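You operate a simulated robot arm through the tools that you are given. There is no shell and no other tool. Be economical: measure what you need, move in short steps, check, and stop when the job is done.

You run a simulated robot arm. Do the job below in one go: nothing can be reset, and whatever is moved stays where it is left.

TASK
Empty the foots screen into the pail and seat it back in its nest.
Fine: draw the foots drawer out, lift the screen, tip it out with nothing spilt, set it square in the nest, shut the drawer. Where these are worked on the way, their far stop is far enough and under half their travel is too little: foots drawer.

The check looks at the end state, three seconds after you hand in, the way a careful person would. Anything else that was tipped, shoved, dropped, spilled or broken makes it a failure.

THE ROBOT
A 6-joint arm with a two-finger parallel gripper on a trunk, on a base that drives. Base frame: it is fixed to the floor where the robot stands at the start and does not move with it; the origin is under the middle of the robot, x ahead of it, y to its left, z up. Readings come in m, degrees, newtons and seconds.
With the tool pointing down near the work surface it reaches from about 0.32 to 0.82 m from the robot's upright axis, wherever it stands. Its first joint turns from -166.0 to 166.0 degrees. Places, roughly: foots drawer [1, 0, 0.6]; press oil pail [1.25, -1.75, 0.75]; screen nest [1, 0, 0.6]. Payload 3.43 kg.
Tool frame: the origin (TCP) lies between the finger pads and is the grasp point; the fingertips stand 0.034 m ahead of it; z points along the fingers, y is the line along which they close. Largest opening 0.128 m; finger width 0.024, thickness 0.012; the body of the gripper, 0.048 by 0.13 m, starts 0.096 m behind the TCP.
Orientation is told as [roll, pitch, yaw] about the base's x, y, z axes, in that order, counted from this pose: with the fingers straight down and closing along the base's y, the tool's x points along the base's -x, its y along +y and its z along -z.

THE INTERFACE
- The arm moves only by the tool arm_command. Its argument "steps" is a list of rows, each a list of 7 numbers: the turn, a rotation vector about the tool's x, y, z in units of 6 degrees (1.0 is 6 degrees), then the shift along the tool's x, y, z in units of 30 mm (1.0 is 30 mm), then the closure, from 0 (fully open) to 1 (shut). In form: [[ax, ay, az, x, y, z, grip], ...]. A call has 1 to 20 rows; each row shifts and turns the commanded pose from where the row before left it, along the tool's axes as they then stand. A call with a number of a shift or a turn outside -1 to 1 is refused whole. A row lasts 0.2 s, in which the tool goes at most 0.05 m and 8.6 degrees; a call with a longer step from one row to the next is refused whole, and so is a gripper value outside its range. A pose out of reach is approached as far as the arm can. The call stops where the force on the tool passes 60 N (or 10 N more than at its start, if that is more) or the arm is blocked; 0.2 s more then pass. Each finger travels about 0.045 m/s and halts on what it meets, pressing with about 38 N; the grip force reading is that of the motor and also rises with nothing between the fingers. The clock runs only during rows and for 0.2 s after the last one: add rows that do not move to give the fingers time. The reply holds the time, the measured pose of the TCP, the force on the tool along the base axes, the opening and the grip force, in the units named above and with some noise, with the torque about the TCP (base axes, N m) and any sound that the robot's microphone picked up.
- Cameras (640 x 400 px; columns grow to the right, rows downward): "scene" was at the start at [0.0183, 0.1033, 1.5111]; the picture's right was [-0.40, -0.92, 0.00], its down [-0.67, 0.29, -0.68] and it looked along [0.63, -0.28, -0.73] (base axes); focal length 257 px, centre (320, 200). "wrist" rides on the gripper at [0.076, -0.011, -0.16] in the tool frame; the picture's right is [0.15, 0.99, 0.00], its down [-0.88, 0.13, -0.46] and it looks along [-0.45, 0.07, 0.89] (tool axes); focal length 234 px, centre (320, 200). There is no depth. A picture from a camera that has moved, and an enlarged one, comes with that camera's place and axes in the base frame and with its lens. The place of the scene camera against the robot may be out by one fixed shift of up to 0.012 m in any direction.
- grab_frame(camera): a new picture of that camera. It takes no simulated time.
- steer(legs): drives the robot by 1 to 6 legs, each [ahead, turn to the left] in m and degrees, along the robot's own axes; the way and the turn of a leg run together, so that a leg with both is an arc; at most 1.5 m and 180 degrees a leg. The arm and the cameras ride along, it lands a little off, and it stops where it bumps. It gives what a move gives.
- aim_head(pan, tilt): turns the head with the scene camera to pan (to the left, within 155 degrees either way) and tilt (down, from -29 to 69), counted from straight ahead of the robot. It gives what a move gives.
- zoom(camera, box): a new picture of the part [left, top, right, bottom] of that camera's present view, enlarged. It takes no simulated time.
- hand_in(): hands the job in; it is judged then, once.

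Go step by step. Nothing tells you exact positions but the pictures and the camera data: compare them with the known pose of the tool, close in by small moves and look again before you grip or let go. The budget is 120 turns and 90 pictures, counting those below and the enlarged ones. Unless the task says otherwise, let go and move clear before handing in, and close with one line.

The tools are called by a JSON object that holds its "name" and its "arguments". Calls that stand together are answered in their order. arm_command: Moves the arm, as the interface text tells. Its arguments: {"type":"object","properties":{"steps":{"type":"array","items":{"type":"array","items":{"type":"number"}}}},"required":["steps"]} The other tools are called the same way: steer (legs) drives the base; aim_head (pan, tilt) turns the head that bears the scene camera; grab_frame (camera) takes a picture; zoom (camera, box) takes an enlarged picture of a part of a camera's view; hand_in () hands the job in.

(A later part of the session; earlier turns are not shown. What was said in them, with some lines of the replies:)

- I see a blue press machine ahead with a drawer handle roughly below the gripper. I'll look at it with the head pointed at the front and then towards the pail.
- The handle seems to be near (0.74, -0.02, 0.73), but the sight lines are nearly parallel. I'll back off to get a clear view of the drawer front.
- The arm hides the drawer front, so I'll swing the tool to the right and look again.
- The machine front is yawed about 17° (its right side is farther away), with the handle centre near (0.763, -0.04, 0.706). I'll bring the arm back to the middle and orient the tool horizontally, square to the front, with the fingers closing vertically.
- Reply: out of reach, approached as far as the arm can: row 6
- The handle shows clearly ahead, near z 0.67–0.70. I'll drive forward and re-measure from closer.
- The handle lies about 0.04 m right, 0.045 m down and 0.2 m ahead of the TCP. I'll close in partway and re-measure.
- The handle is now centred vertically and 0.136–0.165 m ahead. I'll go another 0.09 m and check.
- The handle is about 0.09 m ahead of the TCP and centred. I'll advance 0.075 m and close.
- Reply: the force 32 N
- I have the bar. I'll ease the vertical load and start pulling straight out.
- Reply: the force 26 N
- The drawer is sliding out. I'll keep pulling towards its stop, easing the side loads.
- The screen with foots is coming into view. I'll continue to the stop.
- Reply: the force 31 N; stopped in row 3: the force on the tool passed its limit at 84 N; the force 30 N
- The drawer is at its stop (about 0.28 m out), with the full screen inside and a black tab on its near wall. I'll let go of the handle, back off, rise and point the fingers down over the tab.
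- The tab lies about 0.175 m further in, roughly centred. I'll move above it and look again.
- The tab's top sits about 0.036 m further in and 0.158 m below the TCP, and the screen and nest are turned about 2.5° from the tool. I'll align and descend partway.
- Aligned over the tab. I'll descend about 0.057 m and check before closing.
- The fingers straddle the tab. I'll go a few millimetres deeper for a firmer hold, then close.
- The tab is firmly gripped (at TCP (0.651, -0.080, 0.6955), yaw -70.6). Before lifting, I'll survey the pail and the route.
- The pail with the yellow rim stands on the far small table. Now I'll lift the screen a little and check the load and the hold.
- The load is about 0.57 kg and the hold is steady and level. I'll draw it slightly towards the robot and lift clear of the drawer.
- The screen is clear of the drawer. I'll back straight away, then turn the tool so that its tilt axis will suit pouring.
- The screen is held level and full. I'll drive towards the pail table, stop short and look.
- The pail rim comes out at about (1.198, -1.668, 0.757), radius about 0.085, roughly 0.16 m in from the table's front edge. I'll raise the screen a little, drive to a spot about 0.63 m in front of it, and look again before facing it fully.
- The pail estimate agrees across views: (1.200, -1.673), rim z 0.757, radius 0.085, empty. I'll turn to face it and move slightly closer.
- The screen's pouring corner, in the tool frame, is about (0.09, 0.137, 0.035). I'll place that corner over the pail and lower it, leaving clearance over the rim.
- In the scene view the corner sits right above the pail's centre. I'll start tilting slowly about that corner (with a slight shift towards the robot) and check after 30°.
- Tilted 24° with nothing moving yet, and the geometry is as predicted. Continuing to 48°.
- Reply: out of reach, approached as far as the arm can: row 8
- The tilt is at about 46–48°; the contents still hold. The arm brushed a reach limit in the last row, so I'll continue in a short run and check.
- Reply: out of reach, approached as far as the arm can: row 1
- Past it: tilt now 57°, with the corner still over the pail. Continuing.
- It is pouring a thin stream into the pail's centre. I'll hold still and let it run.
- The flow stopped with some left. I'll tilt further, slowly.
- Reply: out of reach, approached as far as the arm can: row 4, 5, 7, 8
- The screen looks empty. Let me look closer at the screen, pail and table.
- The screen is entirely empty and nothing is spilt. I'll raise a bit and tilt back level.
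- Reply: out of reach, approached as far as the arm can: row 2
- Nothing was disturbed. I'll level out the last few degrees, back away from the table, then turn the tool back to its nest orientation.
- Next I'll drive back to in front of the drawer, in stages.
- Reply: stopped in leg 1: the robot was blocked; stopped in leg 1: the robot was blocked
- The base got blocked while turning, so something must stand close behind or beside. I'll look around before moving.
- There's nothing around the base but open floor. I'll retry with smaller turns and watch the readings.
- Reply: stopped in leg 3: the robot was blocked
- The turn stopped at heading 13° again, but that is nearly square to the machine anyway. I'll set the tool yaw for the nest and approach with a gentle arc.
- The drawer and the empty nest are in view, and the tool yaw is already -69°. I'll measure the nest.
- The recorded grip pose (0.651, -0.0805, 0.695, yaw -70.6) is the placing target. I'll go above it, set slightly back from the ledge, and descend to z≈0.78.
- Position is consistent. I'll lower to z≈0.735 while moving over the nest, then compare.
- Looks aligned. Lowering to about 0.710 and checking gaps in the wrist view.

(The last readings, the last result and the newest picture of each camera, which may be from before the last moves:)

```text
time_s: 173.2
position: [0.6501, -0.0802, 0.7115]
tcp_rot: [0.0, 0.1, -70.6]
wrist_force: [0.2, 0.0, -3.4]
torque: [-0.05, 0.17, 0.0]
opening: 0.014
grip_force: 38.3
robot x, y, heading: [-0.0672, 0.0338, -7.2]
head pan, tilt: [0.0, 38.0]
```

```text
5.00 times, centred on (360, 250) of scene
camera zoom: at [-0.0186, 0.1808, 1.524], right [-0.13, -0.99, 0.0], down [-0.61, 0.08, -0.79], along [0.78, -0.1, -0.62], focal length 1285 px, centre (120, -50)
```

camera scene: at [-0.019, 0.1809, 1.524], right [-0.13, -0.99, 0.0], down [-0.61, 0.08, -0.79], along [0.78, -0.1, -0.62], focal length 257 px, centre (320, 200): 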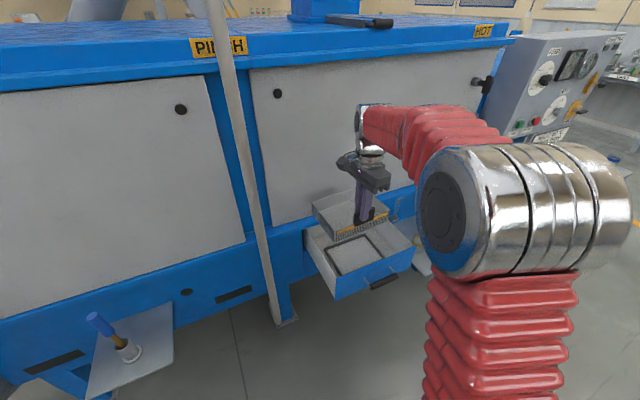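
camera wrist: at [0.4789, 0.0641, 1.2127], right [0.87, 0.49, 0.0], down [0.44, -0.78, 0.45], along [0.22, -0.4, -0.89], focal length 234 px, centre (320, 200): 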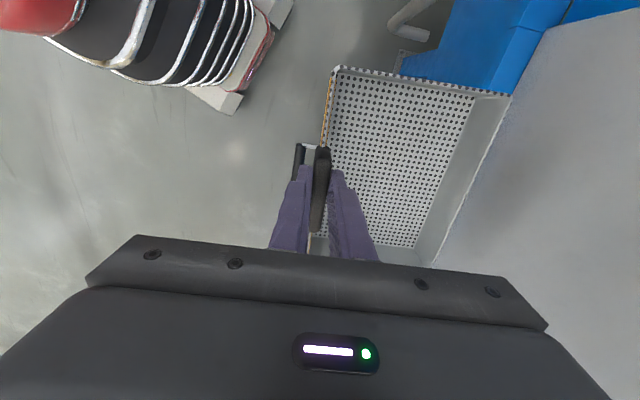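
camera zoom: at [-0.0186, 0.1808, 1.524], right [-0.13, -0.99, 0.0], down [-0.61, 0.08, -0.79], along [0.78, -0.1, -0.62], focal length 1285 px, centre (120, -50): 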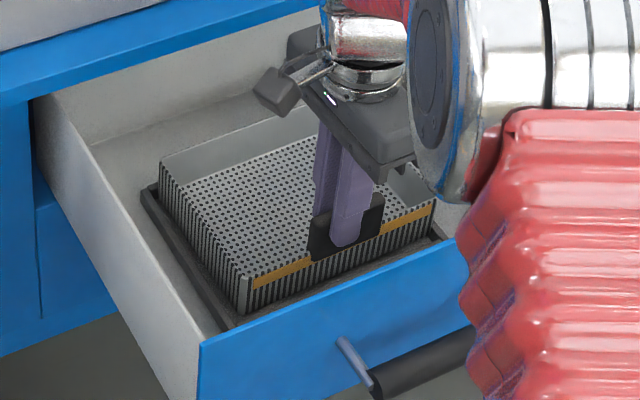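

Gaps match the original seating. Lowering the rest gently.

{"name": "arm_command", "arguments": {"steps": [[0, 0, 0, 0, 0.02, 0.15, 1], [0, 0, 0, 0, 0, 0.15, 1], [0, 0, 0, 0, 0, 0.12, 1], [0, 0, 0, 0, 0, 0.1, 1], [0, 0, 0, 0, 0, 0, 1]]}}

{"name": "zoom", "arguments": {"camera": "wrist", "box": [240, 20, 560, 220]}}

```text
time_s: 174.4
position: [0.6518, -0.0798, 0.6978]
tcp_rot: [0.2, 0.0, -70.6]
wrist_force: [-2.3, 3.3, 19.4]
torque: [-0.46, 0.25, -0.01]
opening: 0.0135
grip_force: 37.9
robot x, y, heading: [-0.0661, 0.03, -7.2]
head pan, tilt: [0.0, 38.0]
```

```text
2.00 times, centred on (400, 120) of wrist
camera zoom: at [0.6157, -0.0113, 0.856], right [0.88, 0.47, 0.0], down [0.41, -0.79, 0.46], along [0.22, -0.4, -0.89], focal length 468 px, centre (160, 360)
```

zoom: 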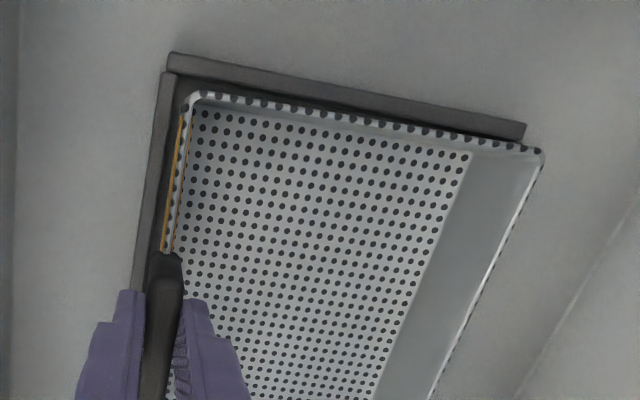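

There's contact at z 0.698 with 20 N, a few millimetres higher than at the grasp. I'll check in the scene view whether it sits inside the frame or on it.

{"name": "zoom", "arguments": {"camera": "scene", "box": [315, 230, 375, 280]}}

{"name": "zoom", "arguments": {"camera": "wrist", "box": [290, 30, 390, 130]}}

```text
8.00 times, centred on (345, 255) of scene
camera zoom: at [-0.0195, 0.1811, 1.524], right [-0.13, -0.99, 0.0], down [-0.61, 0.08, -0.79], along [0.78, -0.1, -0.62], focal length 2056 px, centre (120, -240)
```

zoom: 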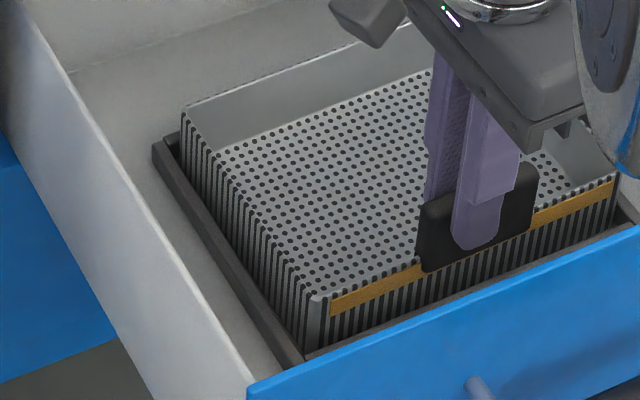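

```text
4.00 times, centred on (340, 80) of wrist
camera zoom: at [0.6157, -0.0113, 0.856], right [0.88, 0.47, 0.0], down [0.41, -0.79, 0.46], along [0.22, -0.4, -0.89], focal length 937 px, centre (240, 680)
```

zoom: 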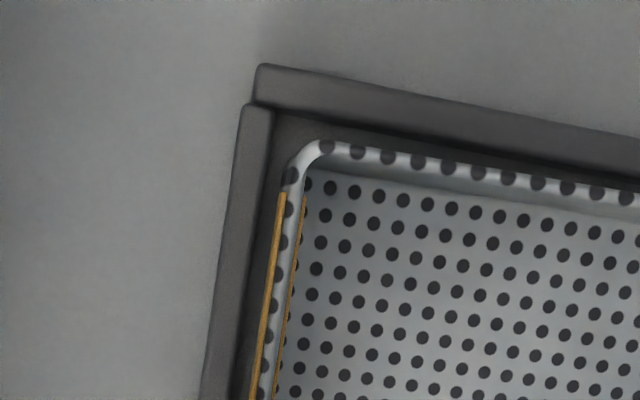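

It looks inside the frame but about 2 mm to the right of its first seat. I'll unload, nudge left 2 mm, and press down lightly again to compare the depth.

{"name": "arm_command", "arguments": {"steps": [[0, 0, 0, 0, 0, -0.12, 1], [0, 0, 0, 0.07, 0.03, 0, 1], [0, 0, 0, 0, 0, 0.05, 1], [0, 0, 0, 0, 0, 0.06, 1], [0, 0, 0, 0, 0, 0.05, 1], [0, 0, 0, 0, 0, 0, 1], [0, 0, 0, 0, 0, 0, 1]]}}

{"name": "zoom", "arguments": {"camera": "wrist", "box": [240, 20, 560, 220]}}

```text
time_s: 176.0
position: [0.6514, -0.0765, 0.698]
tcp_rot: [0.3, -0.1, -70.5]
wrist_force: [-2.9, 10.4, 46.7]
torque: [0.68, 0.47, -0.17]
opening: 0.0139
grip_force: 37.6
robot x, y, heading: [-0.07, 0.0305, -7.3]
head pan, tilt: [0.0, 38.0]
```

```text
2.00 times, centred on (400, 120) of wrist
camera zoom: at [0.6157, -0.0083, 0.8558], right [0.88, 0.47, 0.01], down [0.41, -0.79, 0.46], along [0.22, -0.4, -0.89], focal length 468 px, centre (160, 360)
```

zoom: 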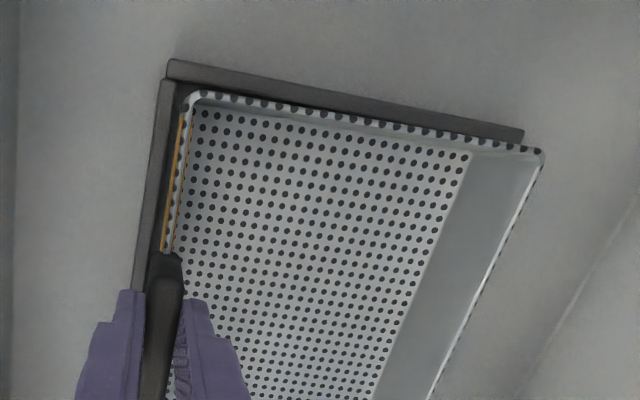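

The depth repeats (0.698), and the rim sits about 2.5 mm lower in the grip than before, so the screen is down on the nest floor. I'll unload and open the fingers.

{"name": "arm_command", "arguments": {"steps": [[0, 0, 0, -0.02, -0.02, -0.1, 1], [0, 0, 0, 0, 0, 0, 0.9], [0, 0, 0, 0, 0, 0, 0.8], [0, 0, 0, 0, 0, 0, 0.7], [0, 0, 0, 0, 0, 0, 0.6], [0, 0, 0, 0, 0, 0, 0.6], [0, 0, 0, 0, 0, 0, 0.6]]}}

{"name": "zoom", "arguments": {"camera": "wrist", "box": [240, 20, 560, 220]}}

```text
time_s: 177.6
position: [0.6492, -0.0778, 0.6975]
tcp_rot: [0.0, 0.1, -70.6]
wrist_force: [0.8, -0.7, 0.2]
torque: [-0.02, 0.01, 0.02]
opening: 0.0512
grip_force: 0.1
robot x, y, heading: [-0.0645, 0.0317, -7.2]
head pan, tilt: [0.0, 38.0]
```

```text
2.00 times, centred on (400, 120) of wrist
camera zoom: at [0.615, -0.01, 0.8552], right [0.88, 0.47, 0.0], down [0.42, -0.79, 0.45], along [0.21, -0.4, -0.89], focal length 468 px, centre (160, 360)
```

zoom: 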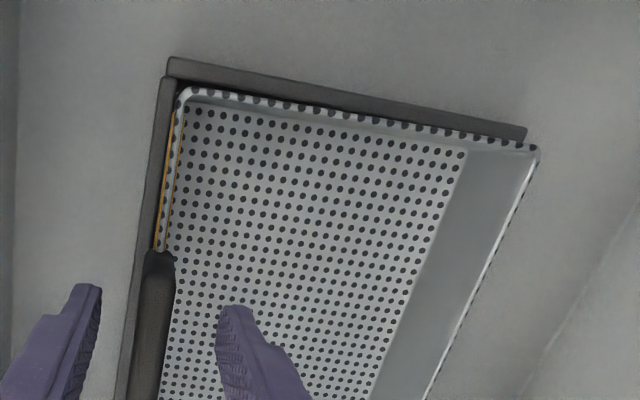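

Released; the screen settled slightly. I'll rise straight up and inspect whether it sits square.

{"name": "arm_command", "arguments": {"steps": [[0, 0, 0, 0, 0, -0.4, 0.6], [0, 0, 0, 0, 0, -0.8, 0.6], [0, 0, 0, 0, 0, -1, 0.6], [0, 0, 0, 0, -0.6, -1, 0.6], [0, 0, 0, 0, -0.7, -1, 0.6], [0, 0, 0, 0, 0, -0.9, 0.6], [0, 0, 0, 0, 0, 0, 0.6]]}}

{"name": "zoom", "arguments": {"camera": "wrist", "box": [240, 40, 480, 220]}}

{"name": "zoom", "arguments": {"camera": "scene", "box": [305, 215, 405, 285]}}

```text
time_s: 179.2
position: [0.6143, -0.0915, 0.8495]
tcp_rot: [0.0, 0.1, -70.6]
wrist_force: [0.1, 0.3, -0.2]
torque: [-0.01, 0.0, -0.01]
opening: 0.0511
grip_force: 0.0
robot x, y, heading: [-0.0649, 0.0324, -7.2]
head pan, tilt: [0.0, 38.0]
```

```text
2.22 times, centred on (360, 130) of wrist
camera zoom: at [0.5795, -0.0239, 1.0074], right [0.88, 0.47, 0.0], down [0.42, -0.79, 0.45], along [0.21, -0.4, -0.89], focal length 520 px, centre (231, 356)
```

zoom: 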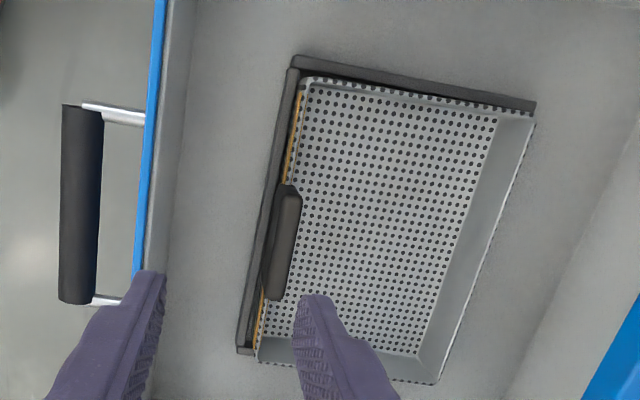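

```text
5.71 times, centred on (355, 250) of scene
camera zoom: at [-0.0188, 0.1809, 1.524], right [-0.13, -0.99, 0.0], down [-0.61, 0.08, -0.79], along [0.78, -0.1, -0.62], focal length 1469 px, centre (120, -86)
```

zoom: 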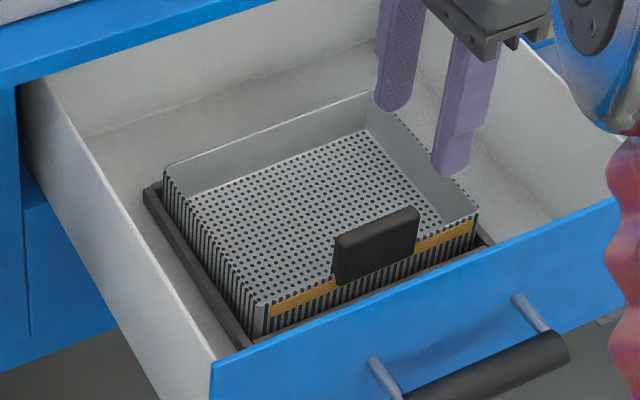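

It looks close to how it sat originally. One tight look at the near edge against the frame.

{"name": "zoom", "arguments": {"camera": "scene", "box": [325, 240, 395, 280]}}

```text
9.14 times, centred on (360, 260) of scene
camera zoom: at [-0.0188, 0.1809, 1.524], right [-0.13, -0.99, 0.0], down [-0.61, 0.08, -0.79], along [0.78, -0.1, -0.62], focal length 2350 px, centre (-46, -349)
```

zoom: 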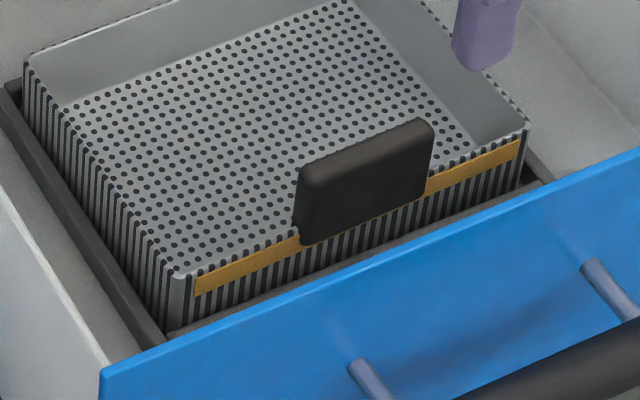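

Both near corners show the same wall height sunk behind the frame as originally, so the screen is seated square. Now I'll pull back and turn the tool horizontal to take the handle again.

{"name": "arm_command", "arguments": {"steps": [[0, 0, 0.43, 0, 0, 0, 0.3], [0, 0, 0, 0, -0.9, 0, 0.3], [0, 0, 0, 0, -0.9, 0, 0.3], [0, 0, 0, 0, -0.9, 0, 0.3], [0, 0, 0, 0, -0.9, 0, 0.3], [0, 0, 0, 0, -0.9, 0, 0.3], [0, 0, 0, 0, -0.7, 0, 0.3], [0, 0, 0, 0, 0, 0, 0.3]]}}

{"name": "arm_command", "arguments": {"steps": [[-1, 0, 0, 0, 0, 0, 0.3], [-1, 0, 0, 0, 0, 0, 0.3], [-1, 0, 0, 0, 0, 0, 0.3], [-1, 0, 0, 0, 0, 0, 0.3], [-1, 0, 0, 0, 0, 0, 0.3], [-1, 0, 0, 0, 0, 0, 0.3], [-1, 0, 0, 0, 0, 0, 0.3], [-1, 0, 0, 0, 0, 0, 0.3], [-1, 0, 0, 0, 0, 0, 0.3], [-1, 0, 0, 0, 0, 0, 0.3], [-1, 0, 0, 0, 0, 0, 0.3], [-1, 0, 0, 0, 0, 0, 0.3], [-1, 0, 0, 0, 0, 0, 0.3], [-1, 0, 0, 0, 0, 0, 0.3], [-1, 0, 0, 0, 0, 0, 0.3], [0, 0, 0, 0, 0, 0, 0.3]]}}

```text
time_s: 181.0
position: [0.4651, -0.1366, 0.8498]
tcp_rot: [0.0, 0.1, -73.2]
wrist_force: [1.2, 0.9, -0.5]
torque: [0.0, 0.01, 0.0]
opening: 0.0896
grip_force: 0.0
robot x, y, heading: [-0.0643, 0.0344, -7.2]
head pan, tilt: [0.0, 38.0]
```

```text
time_s: 184.4
position: [0.4645, -0.1365, 0.8497]
tcp_rot: [90.1, 0.1, -73.2]
wrist_force: [-0.1, 0.4, -1.1]
torque: [0.04, 0.01, -0.01]
opening: 0.0896
grip_force: 0.0
robot x, y, heading: [-0.0691, 0.0309, -7.0]
head pan, tilt: [0.0, 38.0]
```

{"name": "arm_command", "arguments": {"steps": [[0, 0, 0, -0.12, -0.7, 0, 0.3], [0, 0, 0, 0, -0.9, 0, 0.3], [0, 0, 0, 0, -0.9, 0, 0.3], [0, 0, 0, 0, -0.9, 0, 0.3], [0, 0, 0, 0, -0.9, 0, 0.3], [0, 0, 0, 0, -0.9, 0, 0.3], [0, 0, 0, 0, -0.78, 0, 0.3], [0, 0, 0, 0, 0, 0, 0.3]]}}

{"name": "grab_frame", "arguments": {"camera": "wrist"}}

```text
time_s: 186.2
position: [0.4642, -0.139, 0.6722]
tcp_rot: [89.9, 0.1, -73.2]
wrist_force: [0.1, 0.0, -0.4]
torque: [-0.04, -0.05, -0.02]
opening: 0.0898
grip_force: 0.0
robot x, y, heading: [-0.0641, 0.032, -7.3]
head pan, tilt: [0.0, 38.0]
```

```text
12 pictures are left
camera wrist: at [0.2906, -0.112, 0.6595], right [-0.04, 0.14, 0.99], down [-0.18, -0.97, 0.13], along [0.98, -0.17, 0.07], focal length 234 px, centre (320, 200)
```

wrist: 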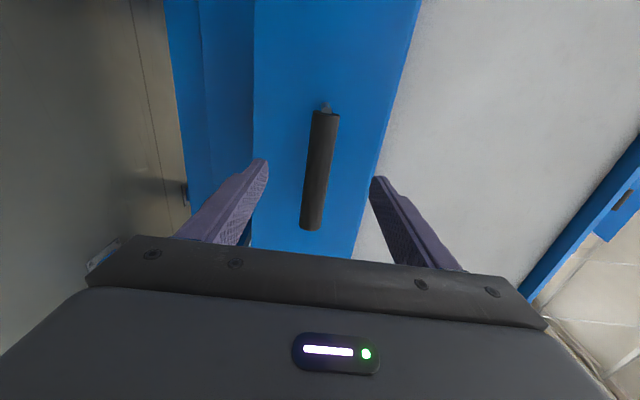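

The handle is centred between the fingers. I'll advance 0.067 m and grip.

{"name": "arm_command", "arguments": {"steps": [[0, 0, 0, 0, 0, 0.8, 0.3], [0, 0, 0, 0, 0, 0.8, 0.3], [0, 0, 0, 0, 0, 0.6, 0.3], [0, 0, 0, 0, -0.05, 0, 1], [0, 0, 0, 0, 0, 0, 1], [0, 0, 0, 0, 0, 0, 1], [0, 0, 0, 0, 0, 0, 1], [0, 0, 0, 0, 0, 0, 1], [0, 0, 0, 0, 0, 0, 1], [0, 0, 0, 0, 0, 0, 1]]}}

```text
time_s: 188.4
position: [0.5289, -0.1193, 0.6699]
tcp_rot: [90.1, 0.1, -73.2]
wrist_force: [0.0, 2.9, 16.4]
torque: [0.07, 0.07, 0.1]
opening: 0.0247
grip_force: 45.1
robot x, y, heading: [-0.0672, 0.0318, -7.1]
head pan, tilt: [0.0, 38.0]
```

Gripped. Pushing the drawer in gently.

{"name": "arm_command", "arguments": {"steps": [[0, 0, 0, 0.02, 0.06, 0.3, 1], [0, 0, 0, 0.02, 0, 0.6, 1], [0, 0, 0, 0.02, 0, 0.6, 1], [0, 0, 0, 0.02, 0, 0.6, 1], [0, 0, 0, 0.02, 0, 0.6, 1], [0, 0, 0, 0.02, 0, 0.6, 1], [0, 0, 0, 0.02, 0, 0.6, 1]]}}

{"name": "arm_command", "arguments": {"steps": [[0, 0, 0, 0.01, 0, 0.6, 1], [0, 0, 0, 0.01, 0, 0.6, 1], [0, 0, 0, 0.01, 0, 0.6, 1], [0, 0, 0, 0.01, 0, 0.6, 1], [0, 0, 0, 0.01, 0, 0.5, 1], [0, 0, 0, 0, 0, 0, 1]]}}

{"name": "zoom", "arguments": {"camera": "scene", "box": [290, 190, 450, 290]}}

```text
time_s: 190.0
position: [0.6395, -0.0834, 0.6719]
tcp_rot: [90.0, 0.0, -73.4]
wrist_force: [-1.2, -6.1, -8.6]
torque: [-0.35, -0.25, -0.91]
opening: 0.0249
grip_force: 45.1
robot x, y, heading: [-0.0688, 0.0277, -7.2]
head pan, tilt: [0.0, 38.0]
```

```text
time_s: 191.4
position: [0.7215, -0.0571, 0.6714]
tcp_rot: [90.0, 0.1, -73.3]
wrist_force: [4.1, -20.0, -12.3]
torque: [-0.47, -0.19, -0.12]
opening: 0.025
grip_force: 44.6
robot x, y, heading: [-0.0619, 0.0343, -7.4]
head pan, tilt: [0.0, 38.0]
```

```text
4.00 times, centred on (370, 240) of scene
camera zoom: at [-0.0181, 0.1805, 1.524], right [-0.13, -0.99, 0.0], down [-0.61, 0.08, -0.79], along [0.78, -0.1, -0.62], focal length 1028 px, centre (120, 40)
```

zoom: 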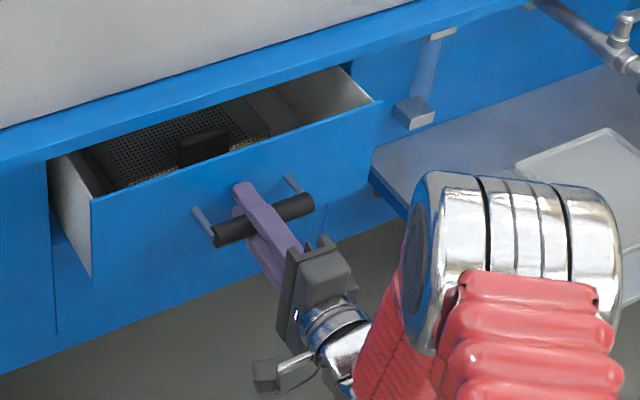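

Moving in well. I'll ease the side load and push to the closed stop.

{"name": "arm_command", "arguments": {"steps": [[0, 0, 0, -0.12, -0.04, 0.5, 1], [0, 0, 0, 0.01, 0, 0.6, 1], [0, 0, 0, 0.01, 0, 0.6, 1], [0, 0, 0, 0.01, 0, 0.5, 1], [0, 0, 0, 0.01, 0, 0.3, 1], [0, 0, 0, 0, 0, 0.3, 1], [0, 0, 0, 0, 0, 0.3, 1], [0, 0, 0, 0, 0, 0.3, 1], [0, 0, 0, 0, 0, 0, 1]]}}

{"name": "zoom", "arguments": {"camera": "scene", "box": [290, 190, 450, 290]}}

```text
time_s: 192.8
position: [0.7957, -0.0323, 0.6702]
tcp_rot: [90.3, 0.0, -72.7]
wrist_force: [-28.4, 1.0, 12.8]
torque: [0.17, -0.5, 0.02]
opening: 0.0249
grip_force: 44.7
robot x, y, heading: [-0.0668, 0.0293, -7.1]
head pan, tilt: [0.0, 38.0]
stopped in row 6: the force on the tool passed its limit at 98 N (the readings are from after the stop); the commanded pose is now the measured one
```

```text
4.00 times, centred on (370, 240) of scene
camera zoom: at [-0.0205, 0.181, 1.524], right [-0.12, -0.99, 0.0], down [-0.61, 0.08, -0.79], along [0.78, -0.1, -0.62], focal length 1028 px, centre (120, 40)
```

zoom: 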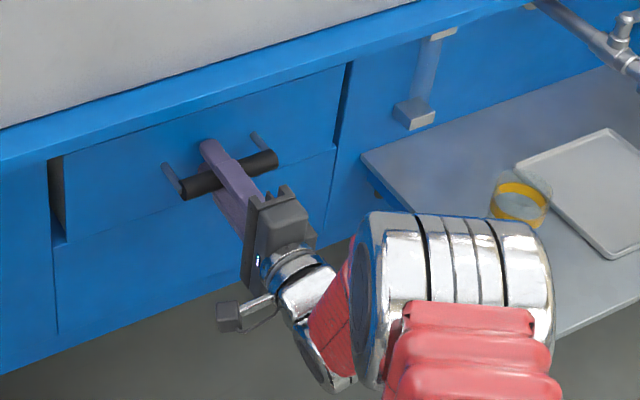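

The drawer is shut at its stop, exactly where it started (TCP 0.7957, -0.032). I'll let go and back away.

{"name": "arm_command", "arguments": {"steps": [[0, 0, 0, 0, 0, 0, 0.9], [0, 0, 0, 0, 0, 0, 0.5], [0, 0, 0, 0, 0, 0, 0.3], [0, 0, 0, 0, 0, 0, 0.3], [0, 0, 0, 0, 0, 0, 0.3], [0, 0, 0, 0, 0, 0, 0.3], [0, 0, 0, 0, 0, -0.8, 0.3], [0, 0, 0, 0, 0, -1, 0.3], [0, 0, 0, 0, 0, -1, 0.3], [0, 0, 0, 0, 0, -1, 0.3], [0, 0, 0, 0, 0, -1, 0.3], [0, 0, 0, 0, 0, 0, 0.3]]}}

{"name": "steer", "arguments": {"legs": [[-0.3, 0]]}}

{"name": "grab_frame", "arguments": {"camera": "scene"}}

{"name": "grab_frame", "arguments": {"camera": "wrist"}}

```text
time_s: 195.3
position: [0.6586, -0.0758, 0.6686]
tcp_rot: [90.1, 0.0, -72.7]
wrist_force: [0.0, 0.4, 0.3]
torque: [0.01, -0.01, 0.0]
opening: 0.0896
grip_force: 0.1
robot x, y, heading: [-0.0685, 0.0296, -7.2]
head pan, tilt: [0.0, 38.0]
```

```text
time_s: 197.9
position: [0.3587, -0.0356, 0.6681]
tcp_rot: [90.0, 0.0, -72.5]
wrist_force: [-0.3, -0.4, -0.4]
torque: [0.04, 0.01, 0.0]
opening: 0.0899
grip_force: 0.1
robot x, y, heading: [-0.3667, 0.0669, -7.0]
head pan, tilt: [0.0, 38.0]
```

```text
9 pictures are left
camera scene: at [-0.3217, 0.2187, 1.524], right [-0.12, -0.99, 0.0], down [-0.61, 0.07, -0.79], along [0.78, -0.09, -0.62], focal length 257 px, centre (320, 200)
```

scene: 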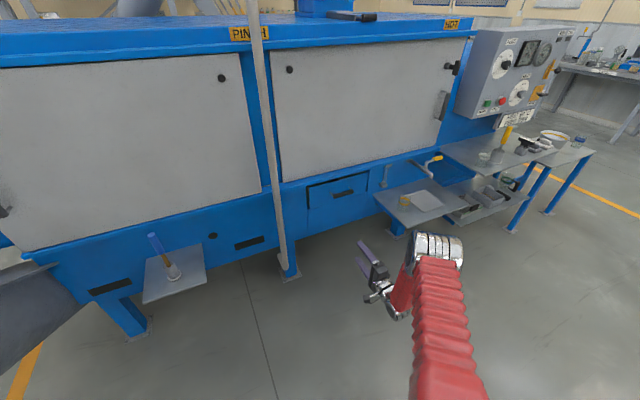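

```text
8 pictures are left
camera wrist: at [0.1834, -0.0108, 0.6561], right [-0.05, 0.14, 0.99], down [-0.17, -0.98, 0.13], along [0.98, -0.16, 0.07], focal length 234 px, centre (320, 200)
```

wrist: 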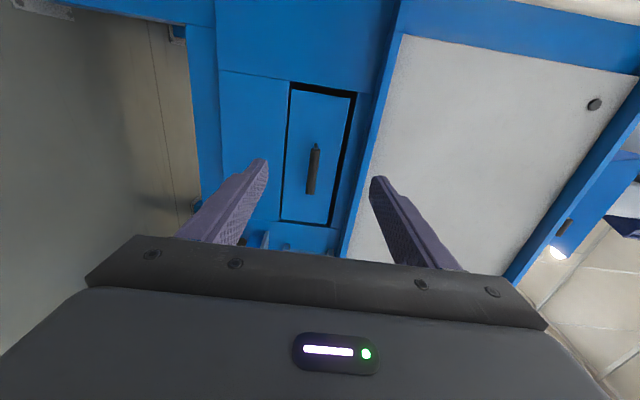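

The drawer is shut and the gripper is clear. One closer look at the drawer's top gap to be sure it's fully home.

{"name": "zoom", "arguments": {"camera": "scene", "box": [290, 160, 390, 230]}}

{"name": "zoom", "arguments": {"camera": "scene", "box": [480, 100, 600, 180]}}

```text
5.71 times, centred on (340, 195) of scene
camera zoom: at [-0.3217, 0.2187, 1.524], right [-0.12, -0.99, 0.0], down [-0.61, 0.07, -0.79], along [0.78, -0.09, -0.62], focal length 1469 px, centre (206, 229)
```

zoom: 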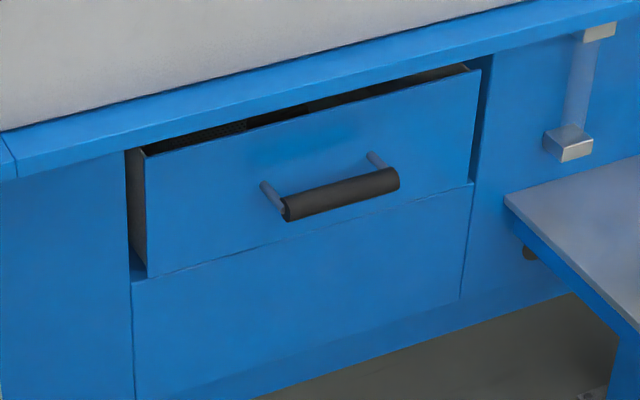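

```text
5.00 times, centred on (540, 140) of scene
camera zoom: at [-0.3217, 0.2187, 1.524], right [-0.12, -0.99, 0.0], down [-0.61, 0.07, -0.79], along [0.78, -0.09, -0.62], focal length 1285 px, centre (-780, 500)
```

zoom: 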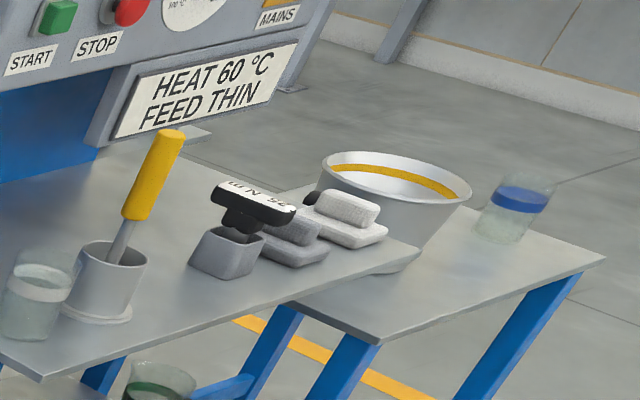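

The drawer sits exactly at its starting closed position, against a hard stop. The screen is empty and back in its nest, and the pail and everything around it are undisturbed, so I'm handing in.

{"name": "hand_in", "arguments": {}}

```text
The job is handed in.
```

The foots screen is emptied into the pail with nothing spilt, set back in its nest, and the drawer is shut against its stop; I have handed the job in.
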